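You operate a simulated robot arm through the tools that you are given. There is no shell and no other tool. Be economical: measure what you need, move in short steps, check, and stop when the job is done.

The job below is to be done with a simulated robot arm. You get a single attempt, and the scene is never put back.

## Task
Swap the green clip on the blue sack for the orange-tab tie and wind it tight.
Fine: clip in the clip tray, winder back to 0, former lever up last.

Only the result counts: the job must be done as asked and must still hold three seconds after the hand-in. Knocking over, shifting, dropping, spilling or breaking anything else fails it.

## Robot
A 7-joint arm with a two-finger parallel gripper, fixed in place. Base frame: the origin is at the foot of the arm, x ahead of it, y to its left, z up. Lengths are in m, angles in rad, forces in N, time in s.
Its first joint turns from -2.007 to 2.007 rad. Payload 3.91 kg.
The TCP is the grasp point between the finger pads, 0.03 m short of the fingertips. In the tool frame z runs along the fingers and y along their closing line. The gripper opens to 0.11 m. The fingers are 0.02 m wide and 0.01 m thick; the gripper's body (0.048 by 0.112 m) begins 0.055 m behind the TCP.
Orientation is that of the tool frame in the base frame, as a unit quaternion [w, x, y, z]. With the fingers straight down and closing along the base's y, the tool's x points along the base's -x, its y along +y and its z along -z.

## Interface
- The arm moves only by the tool drive_tool. Its argument "commands" is a list of rows, each a list of 7 numbers: the shift along the tool's x, y, z in m, then the turn, a rotation vector about the tool's x, y, z in rad, then the finger opening in m, from 0 to 0.11. In form: [[tx, ty, tz, wx, wy, wz, hand], ...]. A call has 1 to 8 rows; each row shifts and turns the commanded pose from where the row before left it, along the tool's axes as they then stand. Rows are played at 5 a second. More than 0.05 m and 0.15 rad between two rows, or a gripper value outside its range, and nothing of the call is played. Where a pose cannot be reached the arm comes as near as it can. A force on the tool above 90 N (or 10 N above the force at the start of the call, whichever is more), or a blocked arm, ends the call early, and 0.2 s more pass. Each finger travels about 0.108 m/s and halts on what it meets, pressing with about 37 N; the grip force reading is that of the motor and also rises with nothing between the fingers. The clock runs only during rows and for 0.2 s after the last one: add rows that do not move to give the fingers time. It gives the time, the measured TCP pose, the force on the tool (base axes), the opening and the grip force at its end, in the units of the frame above (readings bear some noise).
- Cameras (640 x 400 px; columns grow to the right, rows downward): "scene" is fixed at [0.041, 0.6586, 1.4995]; the picture's right is [-0.83, -0.56, 0.00], its down [-0.28, 0.42, -0.86] and it looks along [0.48, -0.72, -0.51] (base axes); focal length 296 px, centre (320, 200). "wrist" rides on the gripper at [0.072, 0.017, -0.103] in the tool frame; the picture's right is [-0.23, 0.97, 0.00], its down [-0.76, -0.18, -0.62] and it looks along [-0.61, -0.14, 0.78] (tool axes); focal length 222 px, centre (320, 200).
- snapshot(camera): a new picture of that camera. The clock stands still meanwhile.
- lift_body(by): slides the trunk up (or, below 0, down) by that many m; the arm rides with it, the base frame stays. It gives what a move gives, with no picture.
- probe_pixels(camera, pixels): there is no depth. For up to 12 entries [column, row, z] of the newest picture of that camera ("zoom" is the newest enlarged one), the place [x, y] in the base frame at which the ray of that pixel passes the height z, good to about 0.003 m, but the place of the scene camera against the robot may be out by one fixed shift of up to 0.018 m in any direction. The clock stands still meanwhile.
- enlarge(camera, box): a new picture of the part [left, top, right, bottom] of that camera's present view, enlarged. The clock stands still meanwhile.
- finish_job(): hands the job in; it is judged then, once.

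Work in short steps. Measure before you move; look again where a grasp or a placing could have gone wrong, and mend it. You have 80 turns and 38 pictures in all, those below and enlarged ones among them. Open the gripper and draw the arm clear of the work before you hand the job in, unless the task says otherwise; then end with one line.

The tools are called after "Call:" as a command line: name --pt "numbers of a row" for each row, then --argument value for the rest, lists and objects as JSON in quotes. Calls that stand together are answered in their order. drive_tool: Moves the arm, as the interface text tells. Its arguments: {"type":"object","properties":{"commands":{"type":"array"}},"required":["commands"]} The other tools are called the same way: lift_body (by) slides the trunk up or down; snapshot (camera) takes a picture; probe_pixels (camera, pixels) gives the place at which the rays of pixels pass given heights; enlarge (camera, box) takes an enlarged picture of a part of a camera's view; finish_job () hands the job in.

At the start:

```text
t: 0.0
ee_pos: [0.4545, -0.1246, 1.3331]
tcp_rot: [0.0, 0.0, 1.0, 0.0]
contact_force: [-1.0, -0.3, 0.7]
grip_width: 0.1102
grasp_force: 0.1
trunk travel left (down, up): [-0.725, 0.265]
```

scene: 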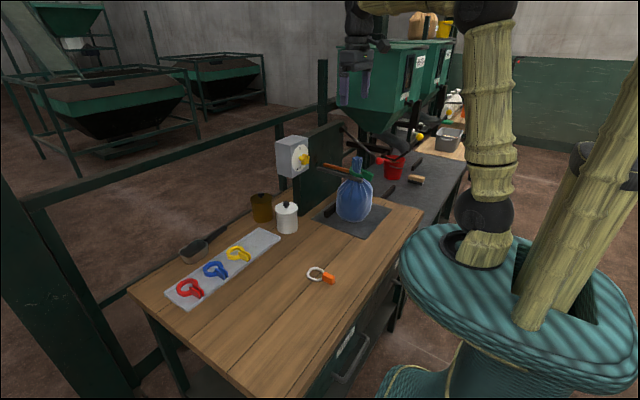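
wrist: 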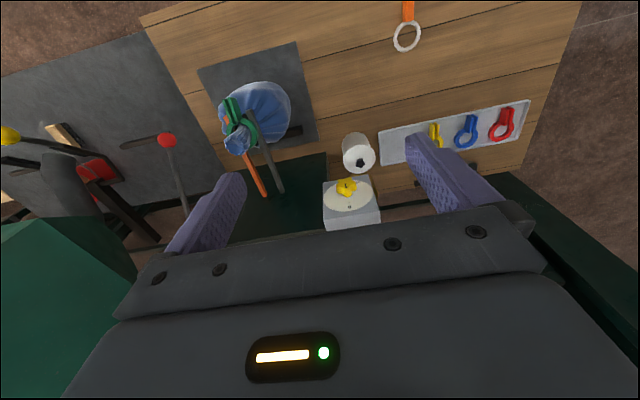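

I see a blue sack near (355,195) with a green clip, an orange-tab tie near (322,275), and a dial box near (293,157). I'll enlarge both areas for detail.

Call:
enlarge --camera "scene" --box '[270, 110, 430, 210]'

Call:
enlarge --camera "scene" --box '[150, 180, 390, 330]'

Call:
enlarge --camera "wrist" --box '[180, 60, 400, 240]'

```text
4.00 times, centred on (350, 160) of scene
```

zoom: 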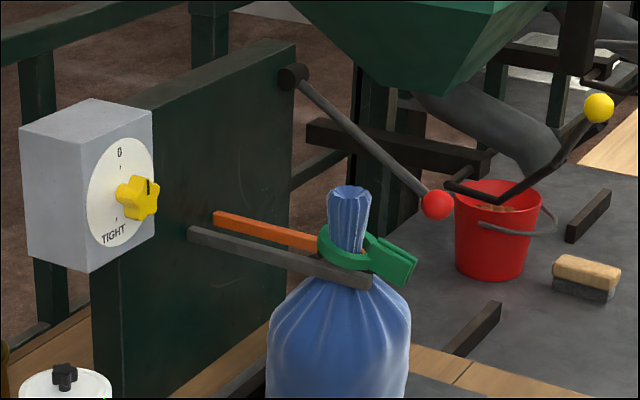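

```text
2.67 times, centred on (270, 255) of scene
```

zoom: 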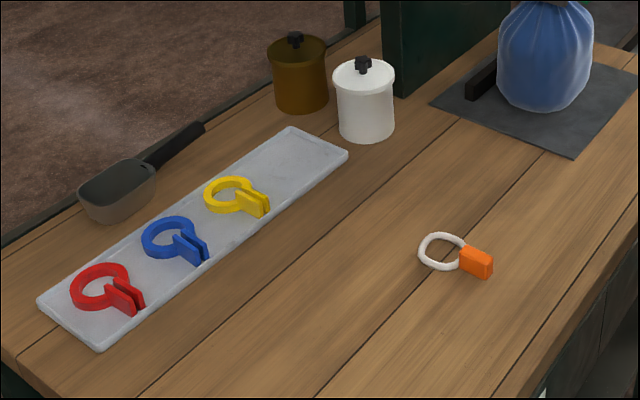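

```text
2.22 times, centred on (290, 150) of wrist
```

zoom: 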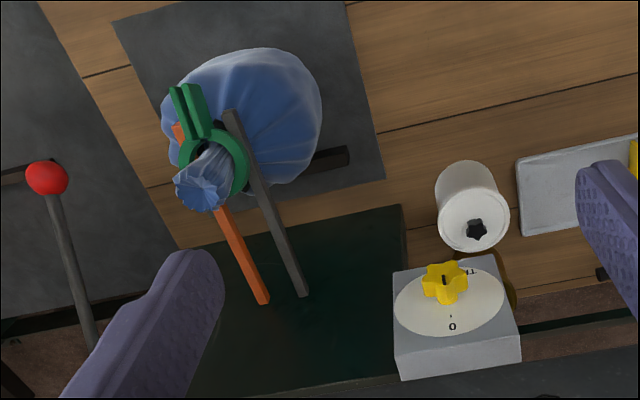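

The red-ball lever, which I take to be the former lever, hangs down, and the clip is around the neck above the orange and grey bars. I'll probe the key points from both cameras.

Call:
probe_pixels --camera "wrist" --pixels '[[408, 12, 0.25], [406, 37, 0.25], [455, 132, 0.25], [405, 148, 0.25], [346, 187, 0.5], [167, 140, 0.5], [237, 145, 0.5], [237, 145, 0.4], [360, 160, 0.32], [382, 132, 0.25], [388, 164, 0.25], [527, 101, 0.25]]'

Call:
probe_pixels --camera "scene" --pixels '[[327, 278, 0.25], [314, 273, 0.25], [238, 254, 0.25], [304, 159, 0.5], [379, 161, 0.5], [356, 165, 0.5], [356, 165, 0.4], [285, 210, 0.32], [356, 222, 0.24], [278, 238, 0.25], [260, 230, 0.25]]'

```text
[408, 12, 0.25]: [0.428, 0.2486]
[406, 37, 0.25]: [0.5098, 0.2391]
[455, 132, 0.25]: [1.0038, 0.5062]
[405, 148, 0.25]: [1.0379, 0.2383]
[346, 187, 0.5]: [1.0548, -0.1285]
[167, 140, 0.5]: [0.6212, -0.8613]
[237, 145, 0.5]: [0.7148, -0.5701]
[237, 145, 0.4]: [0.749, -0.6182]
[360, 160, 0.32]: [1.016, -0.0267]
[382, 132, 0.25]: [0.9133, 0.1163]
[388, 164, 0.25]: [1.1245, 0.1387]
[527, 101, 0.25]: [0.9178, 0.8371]
```

```text
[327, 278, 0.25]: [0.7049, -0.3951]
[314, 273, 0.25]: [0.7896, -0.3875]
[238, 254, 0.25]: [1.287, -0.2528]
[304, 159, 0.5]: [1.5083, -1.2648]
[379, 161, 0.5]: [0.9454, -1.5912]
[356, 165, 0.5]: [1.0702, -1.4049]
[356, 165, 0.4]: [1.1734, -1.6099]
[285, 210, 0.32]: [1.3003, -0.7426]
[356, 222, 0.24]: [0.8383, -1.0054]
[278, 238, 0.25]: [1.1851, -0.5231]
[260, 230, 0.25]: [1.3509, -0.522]
```

Triangulating the two views puts the table at z≈0.80 (the brief says 0.24). It also gives the clip at ≈(0.527,-0.309,1.03), the knob at ≈(0.623,-0.115,1.10) with its axis along x, and the lever ball at ≈(0.49,-0.457,1.00). I'll move to look at the clip up close.

Call:
drive_tool --pt "0.01 -0.04 0 0 0 0 0.11" --pt "0.01 -0.04 0 0 0 0 0.11" --pt "0.01 -0.04 0 0 0 0 0.11" --pt "0.01 -0.04 0 0 0 0 0.11" --pt "0 0 0 0 0 0 0.11"

Call:
lift_body --by -0.12

Call:
snapshot --camera "wrist"

```text
t: 1.2
ee_pos: [0.4118, -0.2831, 1.3371]
tcp_rot: [0.0, 0.0, 1.0, -0.001]
contact_force: [-0.3, -0.3, 0.0]
grip_width: 0.1102
grasp_force: 0.0
trunk travel left (down, up): [-0.725, 0.265]
```

```text
t: 2.7
ee_pos: [0.4122, -0.2827, 1.216]
tcp_rot: [0.0, -0.001, 1.0, 0.0]
contact_force: [0.1, 0.9, 0.4]
grip_width: 0.11
grasp_force: 0.1
trunk travel left (down, up): [-0.605, 0.385]
```

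```text
32 pictures are left
```

wrist: 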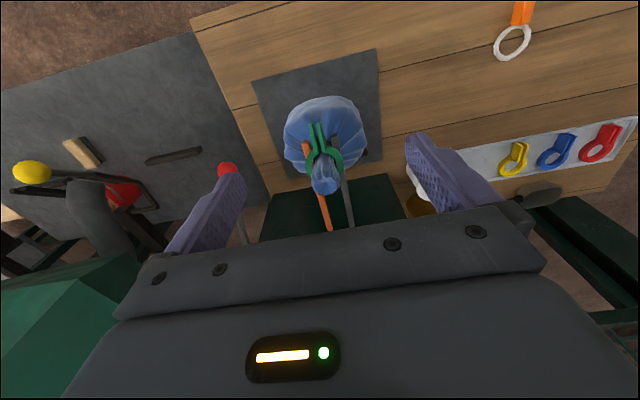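

The clip tabs are near (318,135), pointing toward the robot. I'll enlarge to see the bars and the tab gap.

Call:
enlarge --camera "wrist" --box '[270, 85, 390, 235]'

```text
2.67 times, centred on (330, 160) of wrist
```

zoom: 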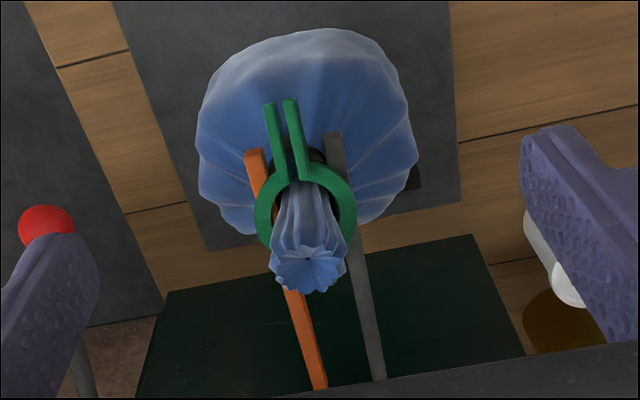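

The tabs are two parallel plates along x. I'll probe the tabs, neck top and bars at candidate heights.

Call:
probe_pixels --camera "zoom" --pixels '[[268, 104, 1.04], [290, 100, 1.04], [280, 175, 1.04], [303, 175, 1.04], [305, 210, 1.04], [257, 215, 1.04], [355, 212, 1.04], [308, 262, 1.08], [308, 262, 1.1], [254, 155, 1.02], [333, 137, 1.02], [46, 225, 1.0]]'

Call:
probe_pixels --camera "scene" --pixels '[[357, 159, 1.04], [357, 158, 1.08], [357, 158, 1.1], [358, 171, 1.04], [374, 178, 1.04], [373, 174, 1.04]]'

```text
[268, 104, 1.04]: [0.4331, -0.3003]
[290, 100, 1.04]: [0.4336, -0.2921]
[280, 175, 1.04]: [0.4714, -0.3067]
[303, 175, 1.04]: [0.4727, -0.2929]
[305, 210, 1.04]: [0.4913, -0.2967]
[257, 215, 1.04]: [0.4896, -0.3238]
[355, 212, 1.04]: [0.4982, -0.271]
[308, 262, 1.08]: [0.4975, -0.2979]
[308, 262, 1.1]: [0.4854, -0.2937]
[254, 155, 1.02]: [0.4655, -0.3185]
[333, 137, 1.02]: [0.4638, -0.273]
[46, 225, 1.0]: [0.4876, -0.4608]
```

```text
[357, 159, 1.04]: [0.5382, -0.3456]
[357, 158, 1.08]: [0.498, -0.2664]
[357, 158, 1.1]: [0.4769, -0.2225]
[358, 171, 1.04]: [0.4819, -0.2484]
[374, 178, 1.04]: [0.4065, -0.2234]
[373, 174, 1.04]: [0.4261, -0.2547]
```

The clip sits at z≈1.015, with tabs spanning x 0.44–0.487 at y≈-0.300 and the neck top at z≈1.065. I'll move above the outer tab ends with the gripper half open and check before closing.

Call:
drive_tool --pt "-0.02 -0.009 0.0 0 0 0 0.08" --pt "-0.02 -0.008 0.04 0 0 0 0.05" --pt "0 0 0.04 0 0 0 0.04" --pt "0 0 0.04 0 0 0 0.04" --pt "0 0 0.025 0 0 0 0.04" --pt "0 0 0 0 0 0 0.04"

Call:
snapshot --camera "wrist"

Call:
enlarge --camera "scene" --box '[310, 120, 420, 220]'

```text
t: 4.1
ee_pos: [0.4523, -0.3014, 1.0708]
tcp_rot: [0.0, 0.0, 1.0, 0.001]
contact_force: [0.1, -0.2, -0.1]
grip_width: 0.04
grasp_force: 0.0
trunk travel left (down, up): [-0.605, 0.385]
```

```text
30 pictures are left
```

wrist: 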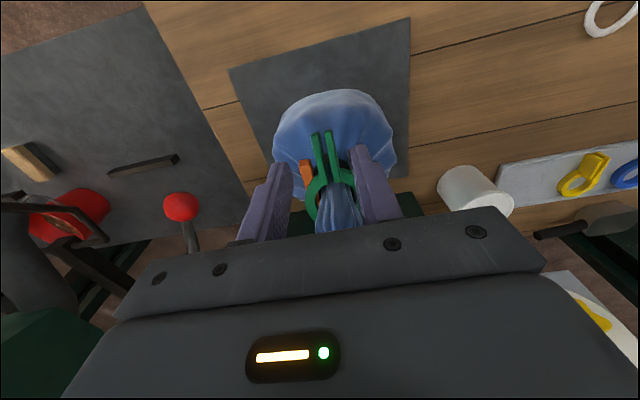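

```text
4.00 times, centred on (365, 170) of scene
```

zoom: 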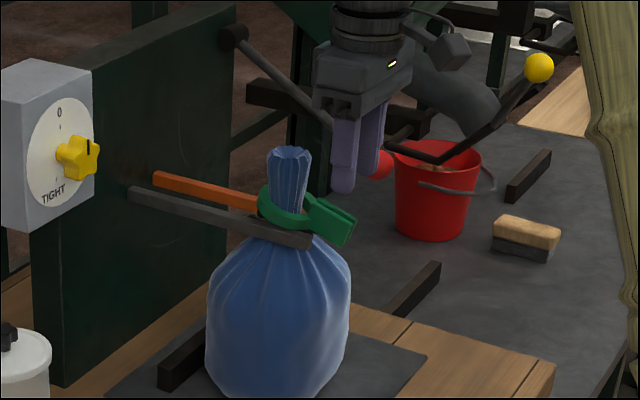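

The fingers straddle the tabs with tips at z≈1.04. I'll probe the tab ends here to triangulate their height against the earlier view.

Call:
probe_pixels --camera "wrist" --pixels '[[317, 133, 1.04], [329, 130, 1.04], [317, 133, 1.01], [329, 130, 1.01], [323, 158, 1.01], [333, 157, 1.01]]'

```text
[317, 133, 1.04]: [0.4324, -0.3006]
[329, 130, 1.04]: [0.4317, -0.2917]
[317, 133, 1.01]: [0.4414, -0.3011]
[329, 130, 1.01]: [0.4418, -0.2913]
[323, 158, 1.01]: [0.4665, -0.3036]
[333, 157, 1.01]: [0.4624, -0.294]
```

I'll calibrate the scene camera using the known fingertip at zoom (343,190), and compare the tab end and neck top.

Call:
probe_pixels --camera "zoom" --pixels '[[343, 191, 1.041], [355, 214, 1.02], [355, 214, 1.0], [340, 244, 1.01], [340, 244, 0.99], [289, 152, 1.06], [289, 152, 1.08], [315, 247, 0.99]]'

```text
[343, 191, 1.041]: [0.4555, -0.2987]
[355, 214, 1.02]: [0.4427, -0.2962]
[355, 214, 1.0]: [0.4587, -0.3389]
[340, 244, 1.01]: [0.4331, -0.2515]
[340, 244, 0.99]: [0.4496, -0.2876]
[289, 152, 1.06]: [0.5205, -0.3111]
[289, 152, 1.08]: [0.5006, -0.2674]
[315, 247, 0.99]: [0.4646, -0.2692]
```

The clip top is at z≈1.008. I'll descend to TCP z≈1.014 and close on the tabs.

Call:
drive_tool --pt "0 0.003 0.03 0 0 0 0.04" --pt "0 0.001 0.027 0 0 0 0.04" --pt "0 0 0 0 0 0 0.025" --pt "0 0 0 0 0 0 0.01" --pt "0 0 0 0 0 0 0.0" --pt "0 0 0 0 0 0 0.0"

Call:
snapshot --camera "wrist"

Call:
enlarge --camera "scene" --box '[310, 120, 420, 220]'

```text
t: 5.5
ee_pos: [0.4518, -0.2972, 1.0142]
tcp_rot: [0.001, 0.0, 1.0, 0.0]
contact_force: [-0.2, 0.5, 0.9]
grip_width: 0.0164
grasp_force: 37.1
trunk travel left (down, up): [-0.605, 0.385]
```

```text
28 pictures are left
```

wrist: 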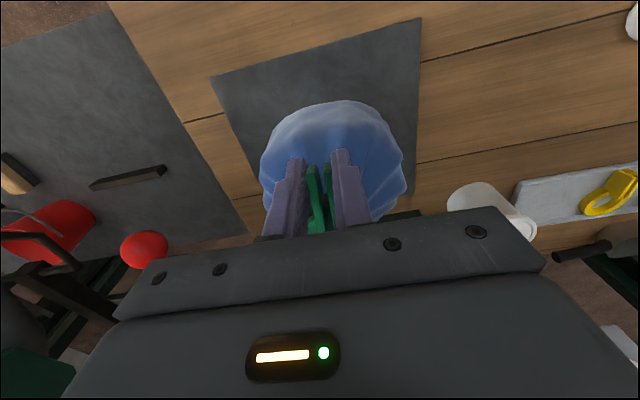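

```text
4.00 times, centred on (365, 170) of scene
```

zoom: 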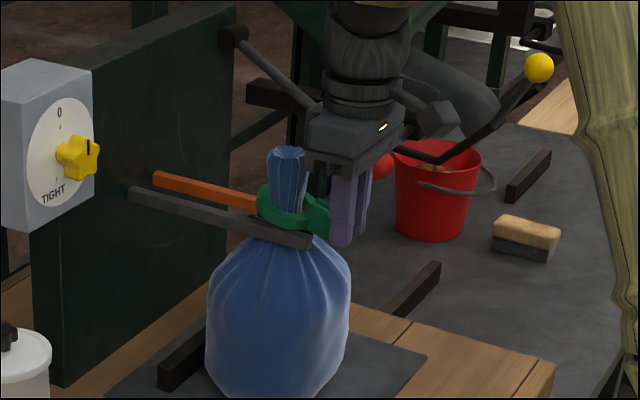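

The tabs are gripped at a width of 0.016. I'll lift slowly straight up and watch the force.

Call:
drive_tool --pt "0 0 -0.015 0 0 0 0.0" --pt "0 0 -0.02 0 0 0 0.0" --pt "0 0 -0.02 0 0 0 0.0" --pt "0 0 -0.03 0 0 0 0.0" --pt "0 0 -0.03 0 0 0 0.0"

Call:
snapshot --camera "scene"

```text
t: 6.7
ee_pos: [0.4507, -0.2948, 1.1278]
tcp_rot: [0.001, 0.0, 1.0, 0.001]
contact_force: [0.3, 0.3, -0.8]
grip_width: 0.0163
grasp_force: 37.3
trunk travel left (down, up): [-0.605, 0.385]
```

```text
26 pictures are left
```

scene: 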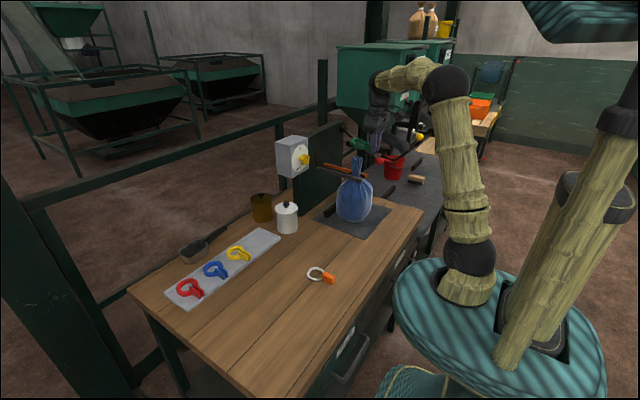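

The clip is off the neck and in the gripper. I'll move sideways at x≈0.45, clear of the knob, to look at the tray.

Call:
drive_tool --pt "0.01 0.045 -0.01 0 0 0 0.0" --pt "0 0.045 0 0 0 0 0.0" --pt "0 0.045 0 0 0 0 0.0" --pt "0 0.045 0 0 0 0 0.0" --pt "0 0.045 0 0 0 0 0.0" --pt "0 0.045 0 0 0 0 0.0" --pt "0 0.045 0 0 0 0 0.0" --pt "0 0.04 0 0 0 0 0.0"

Call:
lift_body --by -0.1

Call:
snapshot --camera "wrist"

```text
t: 8.5
ee_pos: [0.441, 0.0604, 1.1389]
tcp_rot: [0.0, 0.001, 1.0, 0.0]
contact_force: [-0.2, -0.3, -0.3]
grip_width: 0.0167
grasp_force: 36.9
trunk travel left (down, up): [-0.605, 0.385]
```

```text
t: 9.8
ee_pos: [0.4427, 0.0598, 1.0384]
tcp_rot: [0.0, 0.0, 1.0, 0.0]
contact_force: [0.3, -0.7, -0.6]
grip_width: 0.0166
grasp_force: 37.3
trunk travel left (down, up): [-0.505, 0.485]
```

```text
25 pictures are left
```

wrist: 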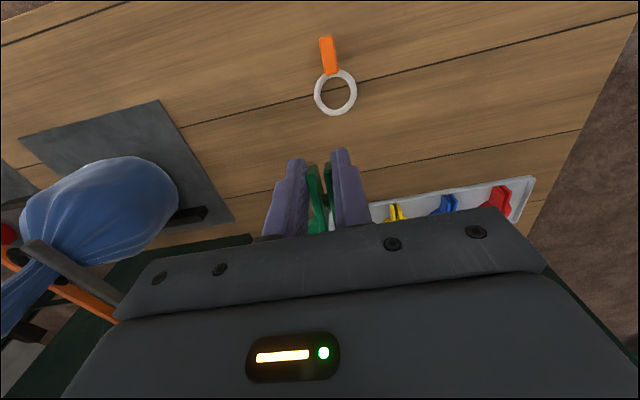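

The tie is clearly visible: tab at (328,55), ring centre (335,92). I'll probe it and the tray's near edge, then draw back to see the tray.

Call:
probe_pixels --camera "wrist" --pixels '[[321, 38, 0.81], [335, 37, 0.81], [325, 74, 0.81], [338, 72, 0.81], [335, 92, 0.81], [314, 92, 0.81], [357, 92, 0.81], [370, 205, 0.81], [533, 178, 0.81]]'

Call:
drive_tool --pt "0.04 0 0 0 0 0 0.0" --pt "0.04 0 0 0 0 0 0.0" --pt "0.04 0 0 0 0 0 0.0" --pt "0.03 0 0 0 0 0 0.0"

Call:
snapshot --camera "wrist"

```text
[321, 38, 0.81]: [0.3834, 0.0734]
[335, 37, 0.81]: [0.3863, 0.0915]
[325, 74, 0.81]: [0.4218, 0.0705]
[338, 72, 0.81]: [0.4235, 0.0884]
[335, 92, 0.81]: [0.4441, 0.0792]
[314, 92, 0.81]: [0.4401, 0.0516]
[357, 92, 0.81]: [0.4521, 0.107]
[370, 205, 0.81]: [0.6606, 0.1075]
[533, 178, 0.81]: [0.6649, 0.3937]
```

```text
t: 10.8
ee_pos: [0.2945, 0.0605, 1.0381]
tcp_rot: [-0.001, 0.001, 1.0, 0.0]
contact_force: [0.0, 0.6, -0.6]
grip_width: 0.0165
grasp_force: 37.6
trunk travel left (down, up): [-0.505, 0.485]
```

```text
24 pictures are left
```

wrist: 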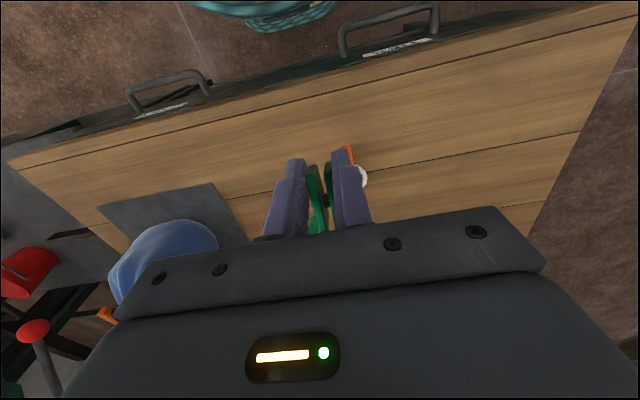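

That was the wrong direction, since the hand hides what is ahead of it. I'll raise and go forward to get the tray above the hand in view.

Call:
drive_tool --pt "-0.04 0 -0.02 0 0 0 0.0" --pt "-0.04 0 -0.02 0 0 0 0.0" --pt "-0.04 0 -0.02 0 0 0 0.0" --pt "-0.04 0 -0.02 0 0 0 0.0" --pt "-0.04 0 0 0 0 0 0.0" --pt "-0.04 0 0 0 0 0 0.0" --pt "-0.02 0 0 0 0 0 0.0"

Call:
snapshot --camera "wrist"

```text
t: 12.4
ee_pos: [0.5527, 0.061, 1.1199]
tcp_rot: [0.0, 0.0, 1.0, -0.001]
contact_force: [-0.4, 0.4, 0.1]
grip_width: 0.0163
grasp_force: 37.1
trunk travel left (down, up): [-0.505, 0.485]
```

```text
23 pictures are left
```

wrist: 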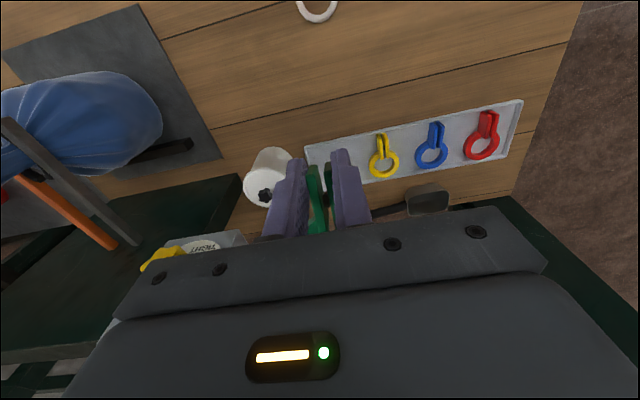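

The tray is now visible. I'll probe its corners and the existing clips.

Call:
probe_pixels --camera "wrist" --pixels '[[305, 147, 0.81], [522, 100, 0.81], [506, 153, 0.81], [380, 181, 0.81], [384, 164, 0.81], [380, 135, 0.82], [372, 160, 0.82], [398, 160, 0.82], [431, 157, 0.81], [436, 123, 0.82], [268, 195, 0.87], [290, 160, 0.87]]'

```text
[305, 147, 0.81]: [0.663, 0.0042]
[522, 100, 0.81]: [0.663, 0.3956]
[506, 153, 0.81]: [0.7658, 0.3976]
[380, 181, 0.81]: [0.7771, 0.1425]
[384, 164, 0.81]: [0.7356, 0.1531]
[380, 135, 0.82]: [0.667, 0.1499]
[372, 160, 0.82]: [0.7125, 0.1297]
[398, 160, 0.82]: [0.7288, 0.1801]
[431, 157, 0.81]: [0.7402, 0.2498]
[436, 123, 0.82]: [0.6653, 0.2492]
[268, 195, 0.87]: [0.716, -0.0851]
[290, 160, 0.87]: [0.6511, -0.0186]
```

The empty slot is at y≈0.05, and its neighbours have tab ends at x≈0.668 and ring centres at x≈0.735. I'll lower the trunk, then go forward over the slot.

Call:
lift_body --by -0.22

Call:
drive_tool --pt "-0.03 -0.005 0 0 0 0 0.0" --pt "-0.035 -0.004 0 0 0 0 0.0" --pt "-0.035 0 0 0 0 0 0.0" --pt "-0.027 0 0 0 0 0 0.0" --pt "0 0 0 0 0 0 0.0"

Call:
enlarge --camera "scene" --box '[170, 170, 330, 300]'

```text
t: 14.8
ee_pos: [0.5523, 0.0606, 0.8986]
tcp_rot: [0.0, 0.0, 1.0, -0.001]
contact_force: [-0.4, -0.7, -0.3]
grip_width: 0.0162
grasp_force: 37.1
trunk travel left (down, up): [-0.285, 0.705]
```

```text
t: 16.0
ee_pos: [0.6358, 0.0529, 0.8953]
tcp_rot: [0.002, 0.0, 1.0, 0.0]
contact_force: [1.9, -0.4, 0.1]
grip_width: 0.0162
grasp_force: 37.0
out of reach, approached as far as the arm can: row 3, 4
trunk travel left (down, up): [-0.285, 0.705]
```

```text
3.08 times, centred on (250, 235) of scene
```

zoom: 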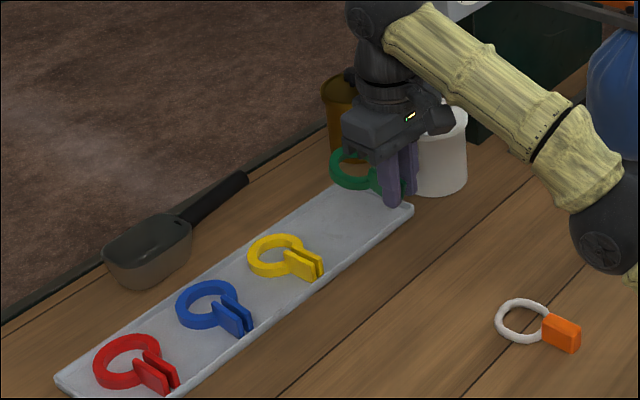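

The arm ran out of reach at x≈0.636 because the wrist is high relative to the shoulder. I'll raise the trunk and lower the arm instead to gain reach.

Call:
lift_body --by 0.16

Call:
drive_tool --pt "0 0 0.04 0 0 0 0.0" --pt "0 0 0.04 0 0 0 0.0" --pt "0 0 0.04 0 0 0 0.0" --pt "0 0 0.04 0 0 0 0.0" --pt "-0.02 0 0 0 0 0 0.0" --pt "-0.024 0 0 0 0 0 0.0" --pt "0 0 0 0 0 0 0.0"

```text
t: 17.8
ee_pos: [0.6349, 0.053, 1.0571]
tcp_rot: [0.001, 0.0, 1.0, 0.0]
contact_force: [-0.2, 0.0, -0.6]
grip_width: 0.0163
grasp_force: 37.1
trunk travel left (down, up): [-0.445, 0.545]
```

```text
t: 19.4
ee_pos: [0.6791, 0.0533, 0.8967]
tcp_rot: [0.0, 0.0, 1.0, 0.001]
contact_force: [0.2, -0.1, -0.1]
grip_width: 0.0162
grasp_force: 36.7
trunk travel left (down, up): [-0.445, 0.545]
```

I've reached x≈0.679, y≈0.053. I'll descend in small steps and check the height with a picture.

Call:
drive_tool --pt "0 0 0.025 0 0 0 0.0" --pt "0 0 0.02 0 0 0 0.0" --pt "0 0 0.005 0 0 0 0.0" --pt "0 0 0 0 0 0 0.0"

Call:
enlarge --camera "scene" --box '[210, 190, 310, 260]'

```text
t: 20.4
ee_pos: [0.6782, 0.0524, 0.8456]
tcp_rot: [0.001, 0.0, 1.0, 0.0]
contact_force: [-0.3, -0.8, 0.0]
grip_width: 0.0164
grasp_force: 36.4
trunk travel left (down, up): [-0.445, 0.545]
```

```text
5.71 times, centred on (260, 225) of scene
```

zoom: 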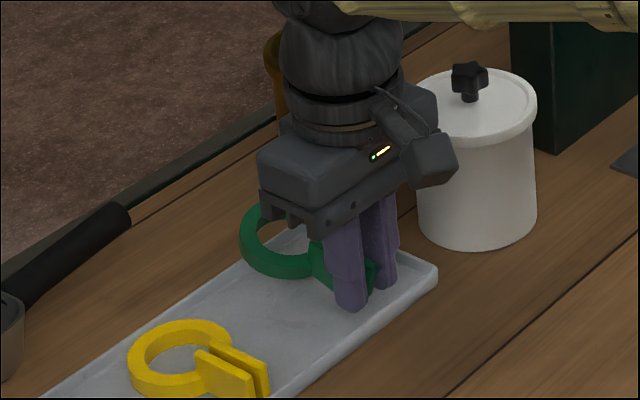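

It is still slightly above the tray. I'll go down in 3 mm steps, reading the force.

Call:
drive_tool --pt "0 0 0.003 0 0 0 0.0" --pt "0 0 0.003 0 0 0 0.0" --pt "0 0 0 0 0 0 0.0"

Call:
drive_tool --pt "0 0 0.002 0 0 0 0.0" --pt "0 0 0.001 0 0 0 0.0" --pt "0 0 0 0 0 0 0.0"

```text
t: 21.2
ee_pos: [0.6806, 0.0518, 0.8415]
tcp_rot: [0.001, 0.0, 1.0, 0.0]
contact_force: [-0.5, 0.0, -0.3]
grip_width: 0.0163
grasp_force: 36.9
trunk travel left (down, up): [-0.445, 0.545]
```

```text
t: 22.0
ee_pos: [0.6795, 0.0529, 0.8394]
tcp_rot: [0.003, 0.0, 1.0, 0.0]
contact_force: [3.0, -0.4, 15.6]
grip_width: 0.0165
grasp_force: 36.7
trunk travel left (down, up): [-0.445, 0.545]
```

There is contact at 15.6 N near z≈0.84. I'll back off 1 mm, open a little and lift away.

Call:
drive_tool --pt "0 0 -0.001 0 0 0 0.0" --pt "0 0 0 0 0 0 0.03" --pt "0 0 0 0 0 0 0.04" --pt "0 0 -0.02 0 0 0 0.04" --pt "0 0 -0.04 0 0 0 0.04" --pt "0 0 -0.04 0 0 0 0.04" --pt "0.04 0 -0.02 0 0 0 0.04"

Call:
enlarge --camera "scene" --box '[170, 170, 350, 300]'

```text
t: 23.6
ee_pos: [0.638, 0.0498, 0.9583]
tcp_rot: [0.0, 0.0, 1.0, 0.0]
contact_force: [1.0, 0.7, 0.0]
grip_width: 0.0399
grasp_force: 0.2
trunk travel left (down, up): [-0.445, 0.545]
```

```text
3.08 times, centred on (260, 235) of scene
```

zoom: 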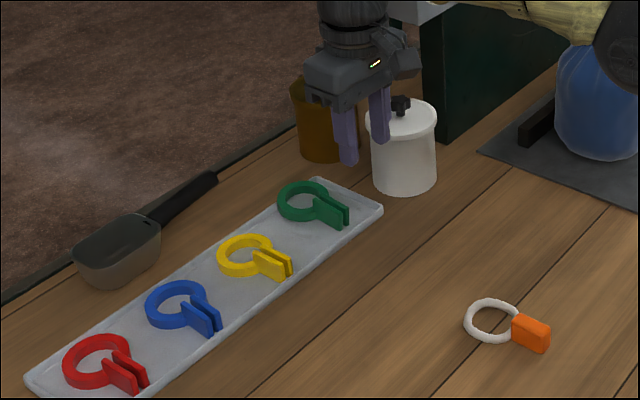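

The green clip lies neatly in the tray. Next I'll go above the tie's tab at ≈(0.400,0.081) and look.

Call:
drive_tool --pt "0.04 0.005 0 0 0 0 0.05" --pt "0.04 0.005 0 0 0 0 0.05" --pt "0.04 0.005 0 0 0 0 0.05" --pt "0.04 0.005 0 0 0 0 0.05" --pt "0.04 0.006 0 0 0 0 0.05" --pt "0.04 0.005 0.03 0 0 0 0.05" --pt "0 0 0 0 0 0 0.05"

Call:
snapshot --camera "wrist"

```text
refused: row 6 steps farther than a row can; nothing moved
```

```text
19 pictures are left
```

wrist: 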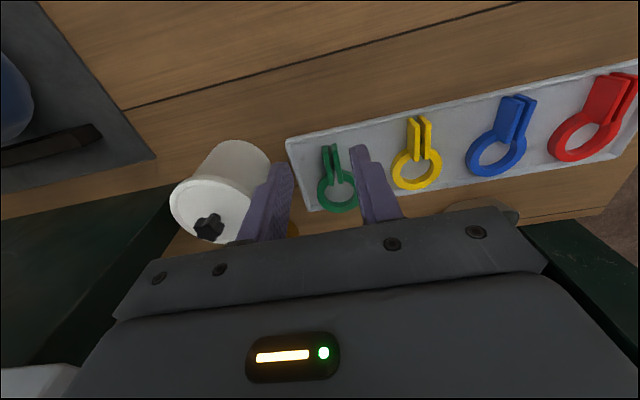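

Row 6 was too long, so nothing moved. I'm resending it with the descent in its own row.

Call:
drive_tool --pt "0.04 0.005 0 0 0 0 0.05" --pt "0.04 0.005 0 0 0 0 0.05" --pt "0.04 0.005 0 0 0 0 0.05" --pt "0.04 0.005 0 0 0 0 0.05" --pt "0.04 0.006 0 0 0 0 0.05" --pt "0.04 0.005 0 0 0 0 0.05" --pt "0 0 0.04 0 0 0 0.05" --pt "0 0 0 0 0 0 0.05"

Call:
snapshot --camera "wrist"

```text
t: 25.4
ee_pos: [0.3987, 0.0844, 0.9192]
tcp_rot: [0.0, -0.001, 1.0, 0.0]
contact_force: [0.3, 0.5, -0.4]
grip_width: 0.0499
grasp_force: 0.1
trunk travel left (down, up): [-0.445, 0.545]
```

```text
18 pictures are left
```

wrist: 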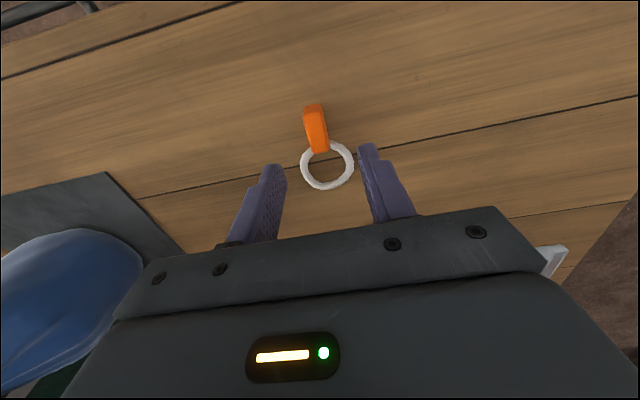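

The tab's top face spans (305,105)–(325,152) and its side face is visible too. I'll probe it for an accurate position.

Call:
probe_pixels --camera "wrist" --pixels '[[304, 107, 0.815], [320, 103, 0.815], [311, 153, 0.805], [328, 150, 0.805], [327, 165, 0.805], [300, 165, 0.805], [354, 163, 0.805], [329, 190, 0.805], [320, 103, 0.822]]'

```text
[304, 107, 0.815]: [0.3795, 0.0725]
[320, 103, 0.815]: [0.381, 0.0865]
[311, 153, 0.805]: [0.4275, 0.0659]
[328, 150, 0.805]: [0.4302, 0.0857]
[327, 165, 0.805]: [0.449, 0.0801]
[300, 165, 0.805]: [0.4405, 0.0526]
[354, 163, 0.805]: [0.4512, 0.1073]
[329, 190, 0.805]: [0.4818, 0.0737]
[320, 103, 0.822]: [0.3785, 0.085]
```

The tab centre line is y≈0.079, spanning x 0.380–0.428, with the ring centre at ≈(0.452,0.079). I'll descend to z≈0.834 and grip.

Call:
drive_tool --pt "0 -0.006 0.03 0 0 0 0.05" --pt "0 0 0.03 0 0 0 0.05" --pt "0 0 0.015 0 0 0 0.05" --pt "0 0 0.01 0 0 0 0.05" --pt "0 0 0 0 0 0 0.03" --pt "0 0 0 0 0 0 0.015" --pt "0 0 0 0 0 0 0.0" --pt "0 0 0 0 0 0 0.0"

```text
t: 27.2
ee_pos: [0.3995, 0.0766, 0.8325]
tcp_rot: [0.001, 0.0, 1.0, 0.0]
contact_force: [-0.2, -0.4, -0.2]
grip_width: 0.0167
grasp_force: 36.3
trunk travel left (down, up): [-0.445, 0.545]
```

The tie is gripped at 0.0167. I'll lift, raise the trunk, and carry it toward the neck at x≈0.40.

Call:
drive_tool --pt "0 0 -0.03 0 0 0 0.0" --pt "0 0 -0.04 0 0 0 0.0" --pt "0 0 -0.04 0 0 0 0.0" --pt "0 0 -0.04 0 0 0 0.0"

Call:
lift_body --by 0.16

Call:
drive_tool --pt "0 -0.047 0 0 0 0 0.0" --pt "0 -0.047 0 0 0 0 0.0" --pt "0 -0.047 0 0 0 0 0.0" --pt "0 -0.047 0 0 0 0 0.0" --pt "0 -0.047 0 0 0 0 0.0" --pt "0 -0.047 0 0 0 0 0.0" --pt "0 -0.047 0 0 0 0 0.0" --pt "0 -0.047 0 0 0 0 0.0"

Call:
snapshot --camera "wrist"

```text
t: 28.2
ee_pos: [0.3988, 0.0777, 0.9827]
tcp_rot: [0.0, 0.0, 1.0, 0.0]
contact_force: [-0.3, -0.6, -0.7]
grip_width: 0.0165
grasp_force: 37.1
trunk travel left (down, up): [-0.445, 0.545]
```

```text
t: 30.0
ee_pos: [0.3998, 0.0765, 1.1426]
tcp_rot: [0.001, -0.001, 1.0, -0.001]
contact_force: [0.7, -0.7, -0.6]
grip_width: 0.0167
grasp_force: 37.0
trunk travel left (down, up): [-0.605, 0.385]
```

```text
t: 31.8
ee_pos: [0.4004, -0.3017, 1.1422]
tcp_rot: [0.0, 0.0, 1.0, 0.001]
contact_force: [-0.2, -0.1, -0.3]
grip_width: 0.0166
grasp_force: 37.5
trunk travel left (down, up): [-0.605, 0.385]
```

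```text
17 pictures are left
```

wrist: 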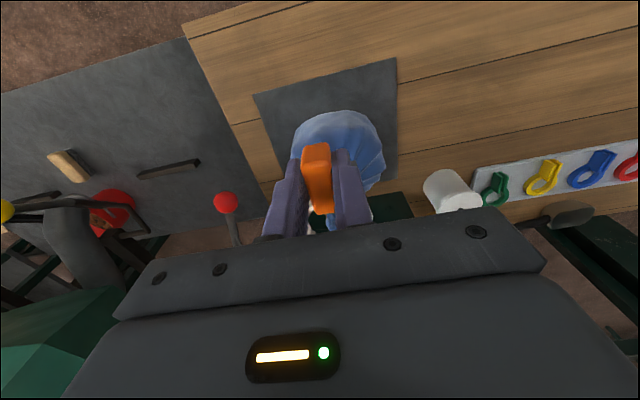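

The tie is held level. I'll move forward so the ring is above the neck and check from the scene camera.

Call:
drive_tool --pt "-0.03 0.001 0 0 0 0 0.0" --pt "-0.024 0.001 0.01 0 0 0 0.0" --pt "0 0 0.01 0 0 0 0.0" --pt "0 0 0 0 0 0 0.0"

Call:
enlarge --camera "scene" --box '[320, 130, 400, 190]'

Call:
enlarge --camera "wrist" --box '[260, 90, 400, 240]'

```text
t: 32.8
ee_pos: [0.4546, -0.2979, 1.122]
tcp_rot: [0.0, 0.0, 1.0, 0.001]
contact_force: [0.8, -0.4, -0.4]
grip_width: 0.0165
grasp_force: 36.4
trunk travel left (down, up): [-0.605, 0.385]
```

```text
6.67 times, centred on (360, 160) of scene
```

zoom: 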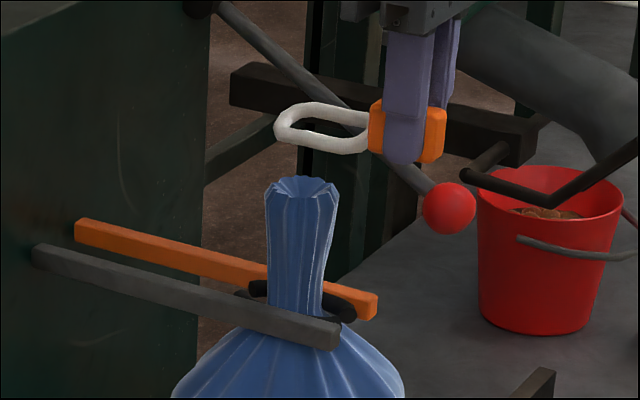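

```text
2.67 times, centred on (330, 165) of wrist
```

zoom: 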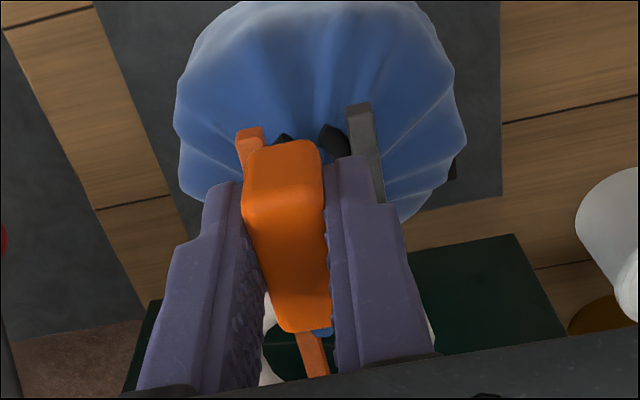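

A black former ring sits between the bars around the neck. I'll compare the ring centre (323,127) with the neck top (301,187) in the same picture to cancel the camera shift. The newest zoom is the wrist one, so I'll use scene pixel coordinates.

Call:
probe_pixels --camera "scene" --pixels '[[360.45, 149.05, 1.094], [357.15, 158.3, 1.045], [357.15, 158.3, 1.055], [357.15, 158.3, 1.065], [357.0, 172.5, 1.0], [357.0, 172.5, 0.99], [372.5, 150, 1.092]]'

```text
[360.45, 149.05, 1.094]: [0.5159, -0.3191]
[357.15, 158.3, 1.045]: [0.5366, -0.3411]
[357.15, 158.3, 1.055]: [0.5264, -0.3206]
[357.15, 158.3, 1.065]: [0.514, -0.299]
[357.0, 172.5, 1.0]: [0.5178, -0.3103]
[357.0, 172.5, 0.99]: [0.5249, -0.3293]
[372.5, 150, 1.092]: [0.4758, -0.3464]
```

After correcting the shift, the neck axis is ≈(0.515,-0.301) and its top is at z≈1.053, so the ring must go +7 mm in x and -5 mm in y. I'll adjust, descend to just above the neck top, and look.

Call:
drive_tool --pt "-0.007 -0.005 0.0 0 0 0 0.0" --pt "0 0 0.02 0 0 0 0.0" --pt "0 0 0.01 0 0 0 0.0" --pt "0 0 0 0 0 0 0.0"

Call:
enlarge --camera "scene" --box '[320, 130, 400, 190]'

```text
t: 33.8
ee_pos: [0.4594, -0.3027, 1.0912]
tcp_rot: [0.0, 0.0, 1.0, 0.0]
contact_force: [-1.0, -0.5, -0.1]
grip_width: 0.0164
grasp_force: 36.8
trunk travel left (down, up): [-0.605, 0.385]
```

```text
6.67 times, centred on (360, 160) of scene
```

zoom: 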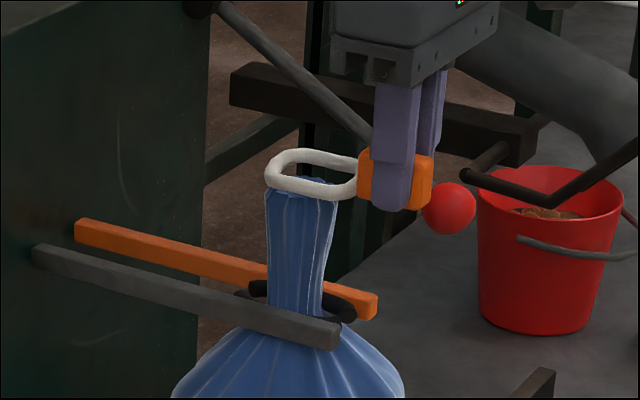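

In the image the ring sits about 12 px right of the neck, i.e. ≈6 mm short in x. I'll shift forward and look from the scene camera again.

Call:
drive_tool --pt "-0.007 0.001 0.0 0 0 0 0.0" --pt "0 0 0 0 0 0 0.0"

Call:
enlarge --camera "scene" --box '[335, 140, 383, 176]'

```text
t: 34.4
ee_pos: [0.4676, -0.3009, 1.0931]
tcp_rot: [0.001, 0.0, 1.0, 0.0]
contact_force: [-1.0, 0.1, 0.6]
grip_width: 0.0165
grasp_force: 37.1
trunk travel left (down, up): [-0.605, 0.385]
```

```text
11.11 times, centred on (359, 158) of scene
```

zoom: 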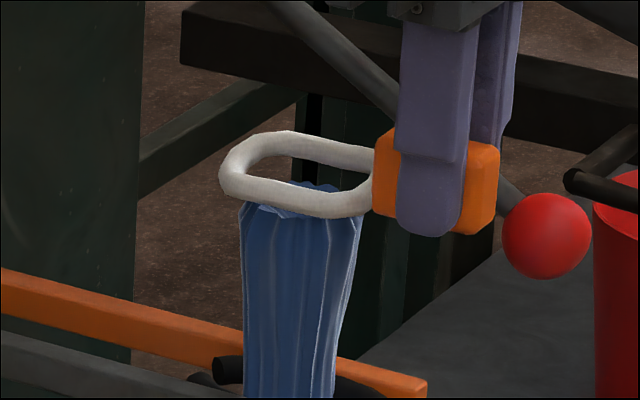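

The ring is now centred horizontally on the neck at about column 300. I'll descend slowly while watching the force.

Call:
drive_tool --pt "0 0 0.01 0 0 0 0.0" --pt "0 0 0.01 0 0 0 0.0" --pt "0 0 0.005 0 0 0 0.0" --pt "0 0 0 0 0 0 0.0"

Call:
enlarge --camera "scene" --box '[335, 144, 383, 180]'

```text
t: 35.4
ee_pos: [0.4679, -0.3012, 1.0672]
tcp_rot: [0.001, 0.0, 1.0, 0.0]
contact_force: [0.7, -0.2, 0.5]
grip_width: 0.0166
grasp_force: 36.8
trunk travel left (down, up): [-0.605, 0.385]
```

```text
11.11 times, centred on (359, 162) of scene
```

zoom: 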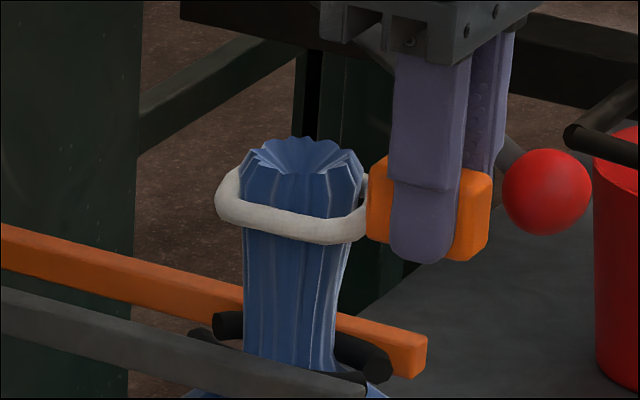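

The ring is around the neck. I'll continue down toward the bars and stop to look before contact.

Call:
drive_tool --pt "0 0 0.01 0 0 0 0.0" --pt "0 0 0.01 0 0 0 0.0" --pt "0 0 0.01 0 0 0 0.0" --pt "0 0 0.005 0 0 0 0.0" --pt "0 0 0 0 0 0 0.0"

Call:
enlarge --camera "scene" --box '[335, 150, 383, 186]'

```text
t: 36.6
ee_pos: [0.4661, -0.3012, 1.0316]
tcp_rot: [0.001, 0.001, 1.0, 0.0]
contact_force: [-0.5, 0.9, -0.5]
grip_width: 0.0163
grasp_force: 36.8
trunk travel left (down, up): [-0.605, 0.385]
```

```text
11.11 times, centred on (359, 168) of scene
```

zoom: 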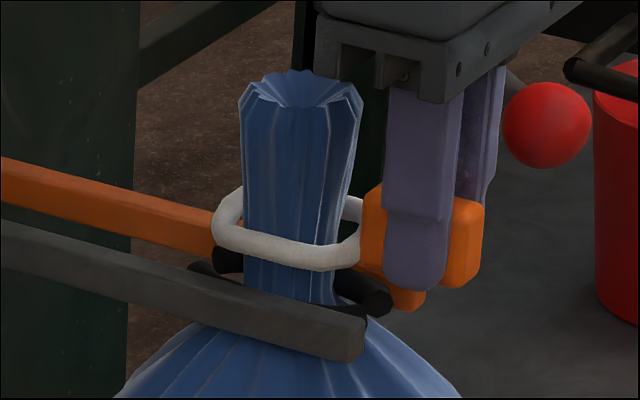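

The ring is a few mm above the bars and black former ring. I'll go down in 2–3 mm steps.

Call:
drive_tool --pt "0 0 0.003 0 0 0 0.0" --pt "0 0 0.003 0 0 0 0.0" --pt "0 0 0 0 0 0 0.0"

Call:
drive_tool --pt "0 0 0.003 0 0 0 0.0" --pt "0 0 0.002 0 0 0 0.0" --pt "0 0 0 0 0 0 0.0"

```text
t: 37.4
ee_pos: [0.4676, -0.3023, 1.0264]
tcp_rot: [0.002, -0.001, 1.0, 0.001]
contact_force: [0.3, -0.2, -0.6]
grip_width: 0.0166
grasp_force: 37.2
trunk travel left (down, up): [-0.605, 0.385]
```

```text
t: 38.2
ee_pos: [0.4679, -0.3007, 1.0214]
tcp_rot: [0.0, 0.0, 1.0, 0.0]
contact_force: [-0.3, 0.6, 0.7]
grip_width: 0.0165
grasp_force: 36.5
trunk travel left (down, up): [-0.605, 0.385]
```

There is no contact yet at z≈1.021. I'll look before going further.

Call:
enlarge --camera "scene" --box '[335, 150, 383, 186]'

```text
11.11 times, centred on (359, 168) of scene
```

zoom: 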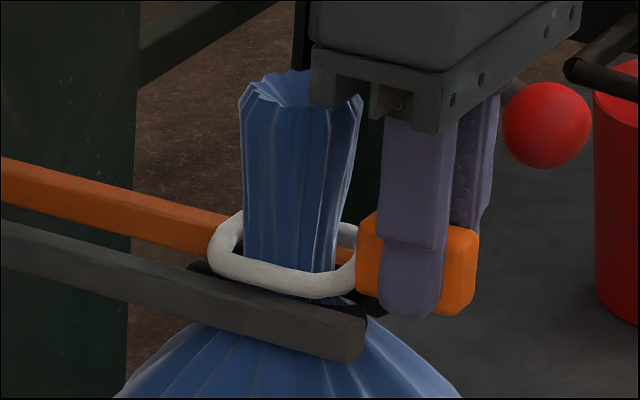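

The ring is nearly on the bars. I'll continue down gently for contact.

Call:
drive_tool --pt "0 0 0.002 0 0 0 0.0" --pt "0 0 0.001 0 0 0 0.0" --pt "0 0 0 0 0 0 0.0"

Call:
drive_tool --pt "0 0 0.002 0 0 0 0.0" --pt "0 0 0.001 0 0 0 0.0" --pt "0 0 0 0 0 0 0.0"

```text
t: 39.0
ee_pos: [0.4677, -0.3019, 1.0202]
tcp_rot: [0.002, 0.0, 1.0, -0.001]
contact_force: [2.2, -0.5, 14.8]
grip_width: 0.0165
grasp_force: 36.7
trunk travel left (down, up): [-0.605, 0.385]
```

```text
t: 39.8
ee_pos: [0.4661, -0.3007, 1.017]
tcp_rot: [0.002, -0.001, 1.0, -0.001]
contact_force: [0.0, 0.9, 28.2]
grip_width: 0.0166
grasp_force: 37.1
trunk travel left (down, up): [-0.605, 0.385]
```

There is contact at 15–28 N, so the tie is seated on the bars. I'll ease up, open just enough to release, and lift clear.

Call:
drive_tool --pt "0 0 -0.003 0 0 0 0.0" --pt "0 0 0 0 0 0 0.022" --pt "0 0 0 0 0 0 0.026" --pt "0 0 0 0 0 0 0.026" --pt "0 0 -0.01 0 0 0 0.026" --pt "0 0 -0.03 0 0 0 0.03" --pt "0 0 -0.04 0 0 0 0.03" --pt "0.04 0 -0.02 0 0 0 0.03"

Call:
enlarge --camera "scene" --box '[280, 125, 400, 200]'

```text
t: 41.6
ee_pos: [0.4285, -0.3027, 1.1189]
tcp_rot: [0.001, 0.0, 1.0, 0.0]
contact_force: [0.4, 0.0, -0.3]
grip_width: 0.0299
grasp_force: 0.1
trunk travel left (down, up): [-0.605, 0.385]
```

```text
5.33 times, centred on (340, 162) of scene
```

zoom: 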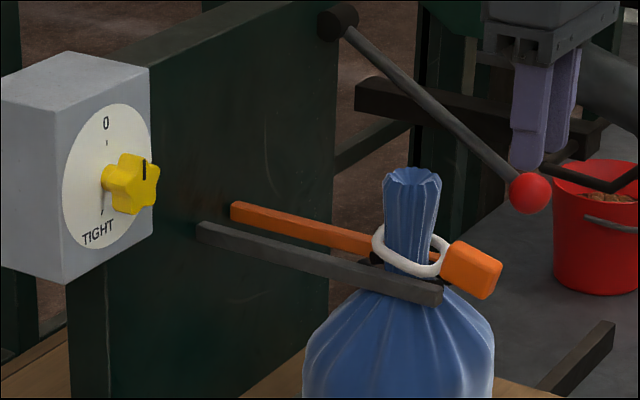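

The tie sits around the neck, and the winder knob's pointer is at 0 (up) with TIGHT near the bottom. I'll move in front of the knob and swing the tool from pointing down to pointing +x.

Call:
drive_tool --pt "0 0.04 0 0 0 0 0.05" --pt "0 0.04 0 0 0 0 0.05" --pt "0 0.04 0 0 0 0 0.05" --pt "0 0.04 0 0 0 0 0.05" --pt "0 0.03 0 0 -0.14 0 0.05" --pt "0 0 0 0 -0.145 0 0.05" --pt "0 0 0 0 -0.145 0 0.05" --pt "0 0 0 0 -0.145 0 0.05"

Call:
drive_tool --pt "0 0 0 0 -0.1425 0 0.06" --pt "0 0 0 0 -0.1425 0 0.06" --pt "0 0 0 0 -0.1425 0 0.06" --pt "0 0 0 0 -0.1425 0 0.06" --pt "0 0 0 0 -0.1425 0 0.06" --pt "0 0 0 0 -0.1425 0 0.06" --pt "0 0 0 0 -0.1408 0 0.06" --pt "0 0 0 0 0 0 0.06"

```text
t: 43.4
ee_pos: [0.4283, -0.1109, 1.1197]
tcp_rot: [0.286, 0.0, 0.958, 0.0]
contact_force: [-0.2, -0.3, -0.8]
grip_width: 0.0505
grasp_force: 0.0
trunk travel left (down, up): [-0.605, 0.385]
```

```text
t: 45.2
ee_pos: [0.47, -0.1404, 1.1536]
tcp_rot: [0.707, 0.001, 0.707, -0.001]
contact_force: [0.8, 0.5, 0.3]
grip_width: 0.0595
grasp_force: 0.1
out of reach, approached as far as the arm can: row 5, 6, 7
trunk travel left (down, up): [-0.605, 0.385]
```

The tool now points along +x, with the TCP at (0.47,-0.14,1.154). I'll look through the wrist camera.

Call:
snapshot --camera "wrist"

```text
8 pictures are left
```

wrist: 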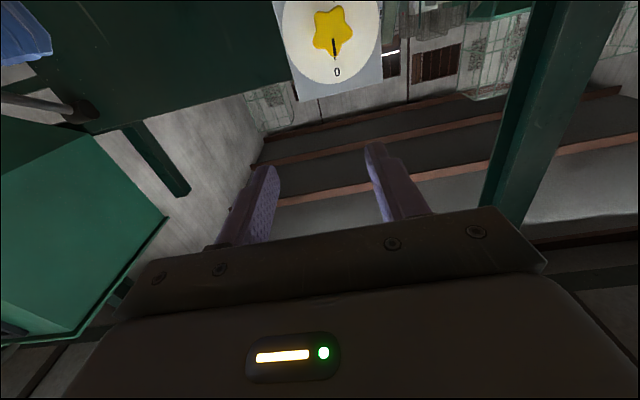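

The pointer is at 0 and the knob centre is ≈(0.625,-0.114,1.092), ⌀≈0.042 with five lobes. I'll lower the hand to see the whole dial and the TIGHT mark.

Call:
drive_tool --pt "0.04 0.01 0 0 0 0 0.07" --pt "0.04 0.01 0.01 0 0 0 0.07" --pt "0.02 0.004 0.01 0 0 0 0.07" --pt "0 0 0 0 0 0 0.07"

Call:
enlarge --camera "wrist" --box '[240, 10, 430, 180]'

```text
t: 46.2
ee_pos: [0.5137, -0.1313, 1.0622]
tcp_rot: [0.707, 0.0, 0.707, 0.0]
contact_force: [-0.4, -0.3, -0.4]
grip_width: 0.0696
grasp_force: 0.2
out of reach, approached as far as the arm can: row 1, 2
trunk travel left (down, up): [-0.605, 0.385]
```

```text
2.35 times, centred on (335, 95) of wrist
```

zoom: 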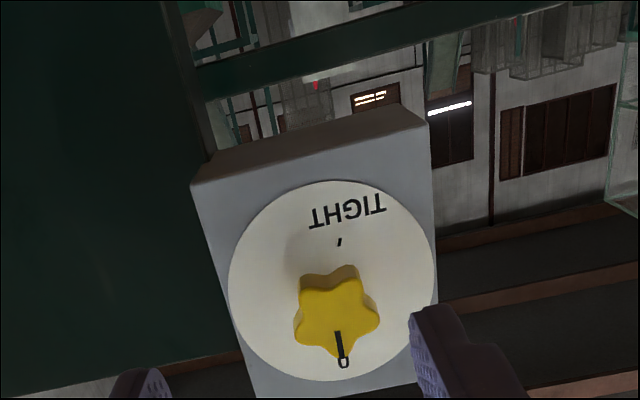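

TIGHT is about 195° clockwise from 0 as seen from the front, or 165° the other way. I'll align in front of the knob with standoff and roll the tool -90° so the fingers close along a lobe axis, which gives room for a long clockwise turn.

Call:
drive_tool --pt "-0.03 0.017 0.026 0 0 0 0.08" --pt "0 0 0 0 0 -0.145 0.08" --pt "0 0 0 0 0 -0.145 0.08" --pt "0 0 0 0 0 -0.145 0.08" --pt "0 0 0 0 0 -0.145 0.08" --pt "0 0 0 0 0 -0.145 0.08" --pt "0 0 0 0 0 -0.145 0.08" --pt "0 0 0 0 0 0 0.08"

Call:
drive_tool --pt "0 0 0 0 0 -0.14 0.08" --pt "0 0 0 0 0 -0.14 0.08" --pt "0 0 0 0 0 -0.14 0.08" --pt "0 0 0 0 0 -0.14 0.08" --pt "0 0 0 0 0 -0.1408 0.08" --pt "0 0 0 0 0 0 0.08"

```text
t: 48.0
ee_pos: [0.5393, -0.1141, 1.0936]
tcp_rot: [0.642, -0.298, 0.641, -0.298]
contact_force: [-0.2, -0.3, 0.8]
grip_width: 0.08
grasp_force: 0.1
trunk travel left (down, up): [-0.605, 0.385]
```

```text
t: 49.4
ee_pos: [0.5357, -0.1089, 1.1149]
tcp_rot: [0.498, -0.501, 0.502, -0.498]
contact_force: [-0.2, 0.8, 0.1]
grip_width: 0.0801
grasp_force: 0.0
out of reach, approached as far as the arm can: row 4, 5
trunk travel left (down, up): [-0.605, 0.385]
```

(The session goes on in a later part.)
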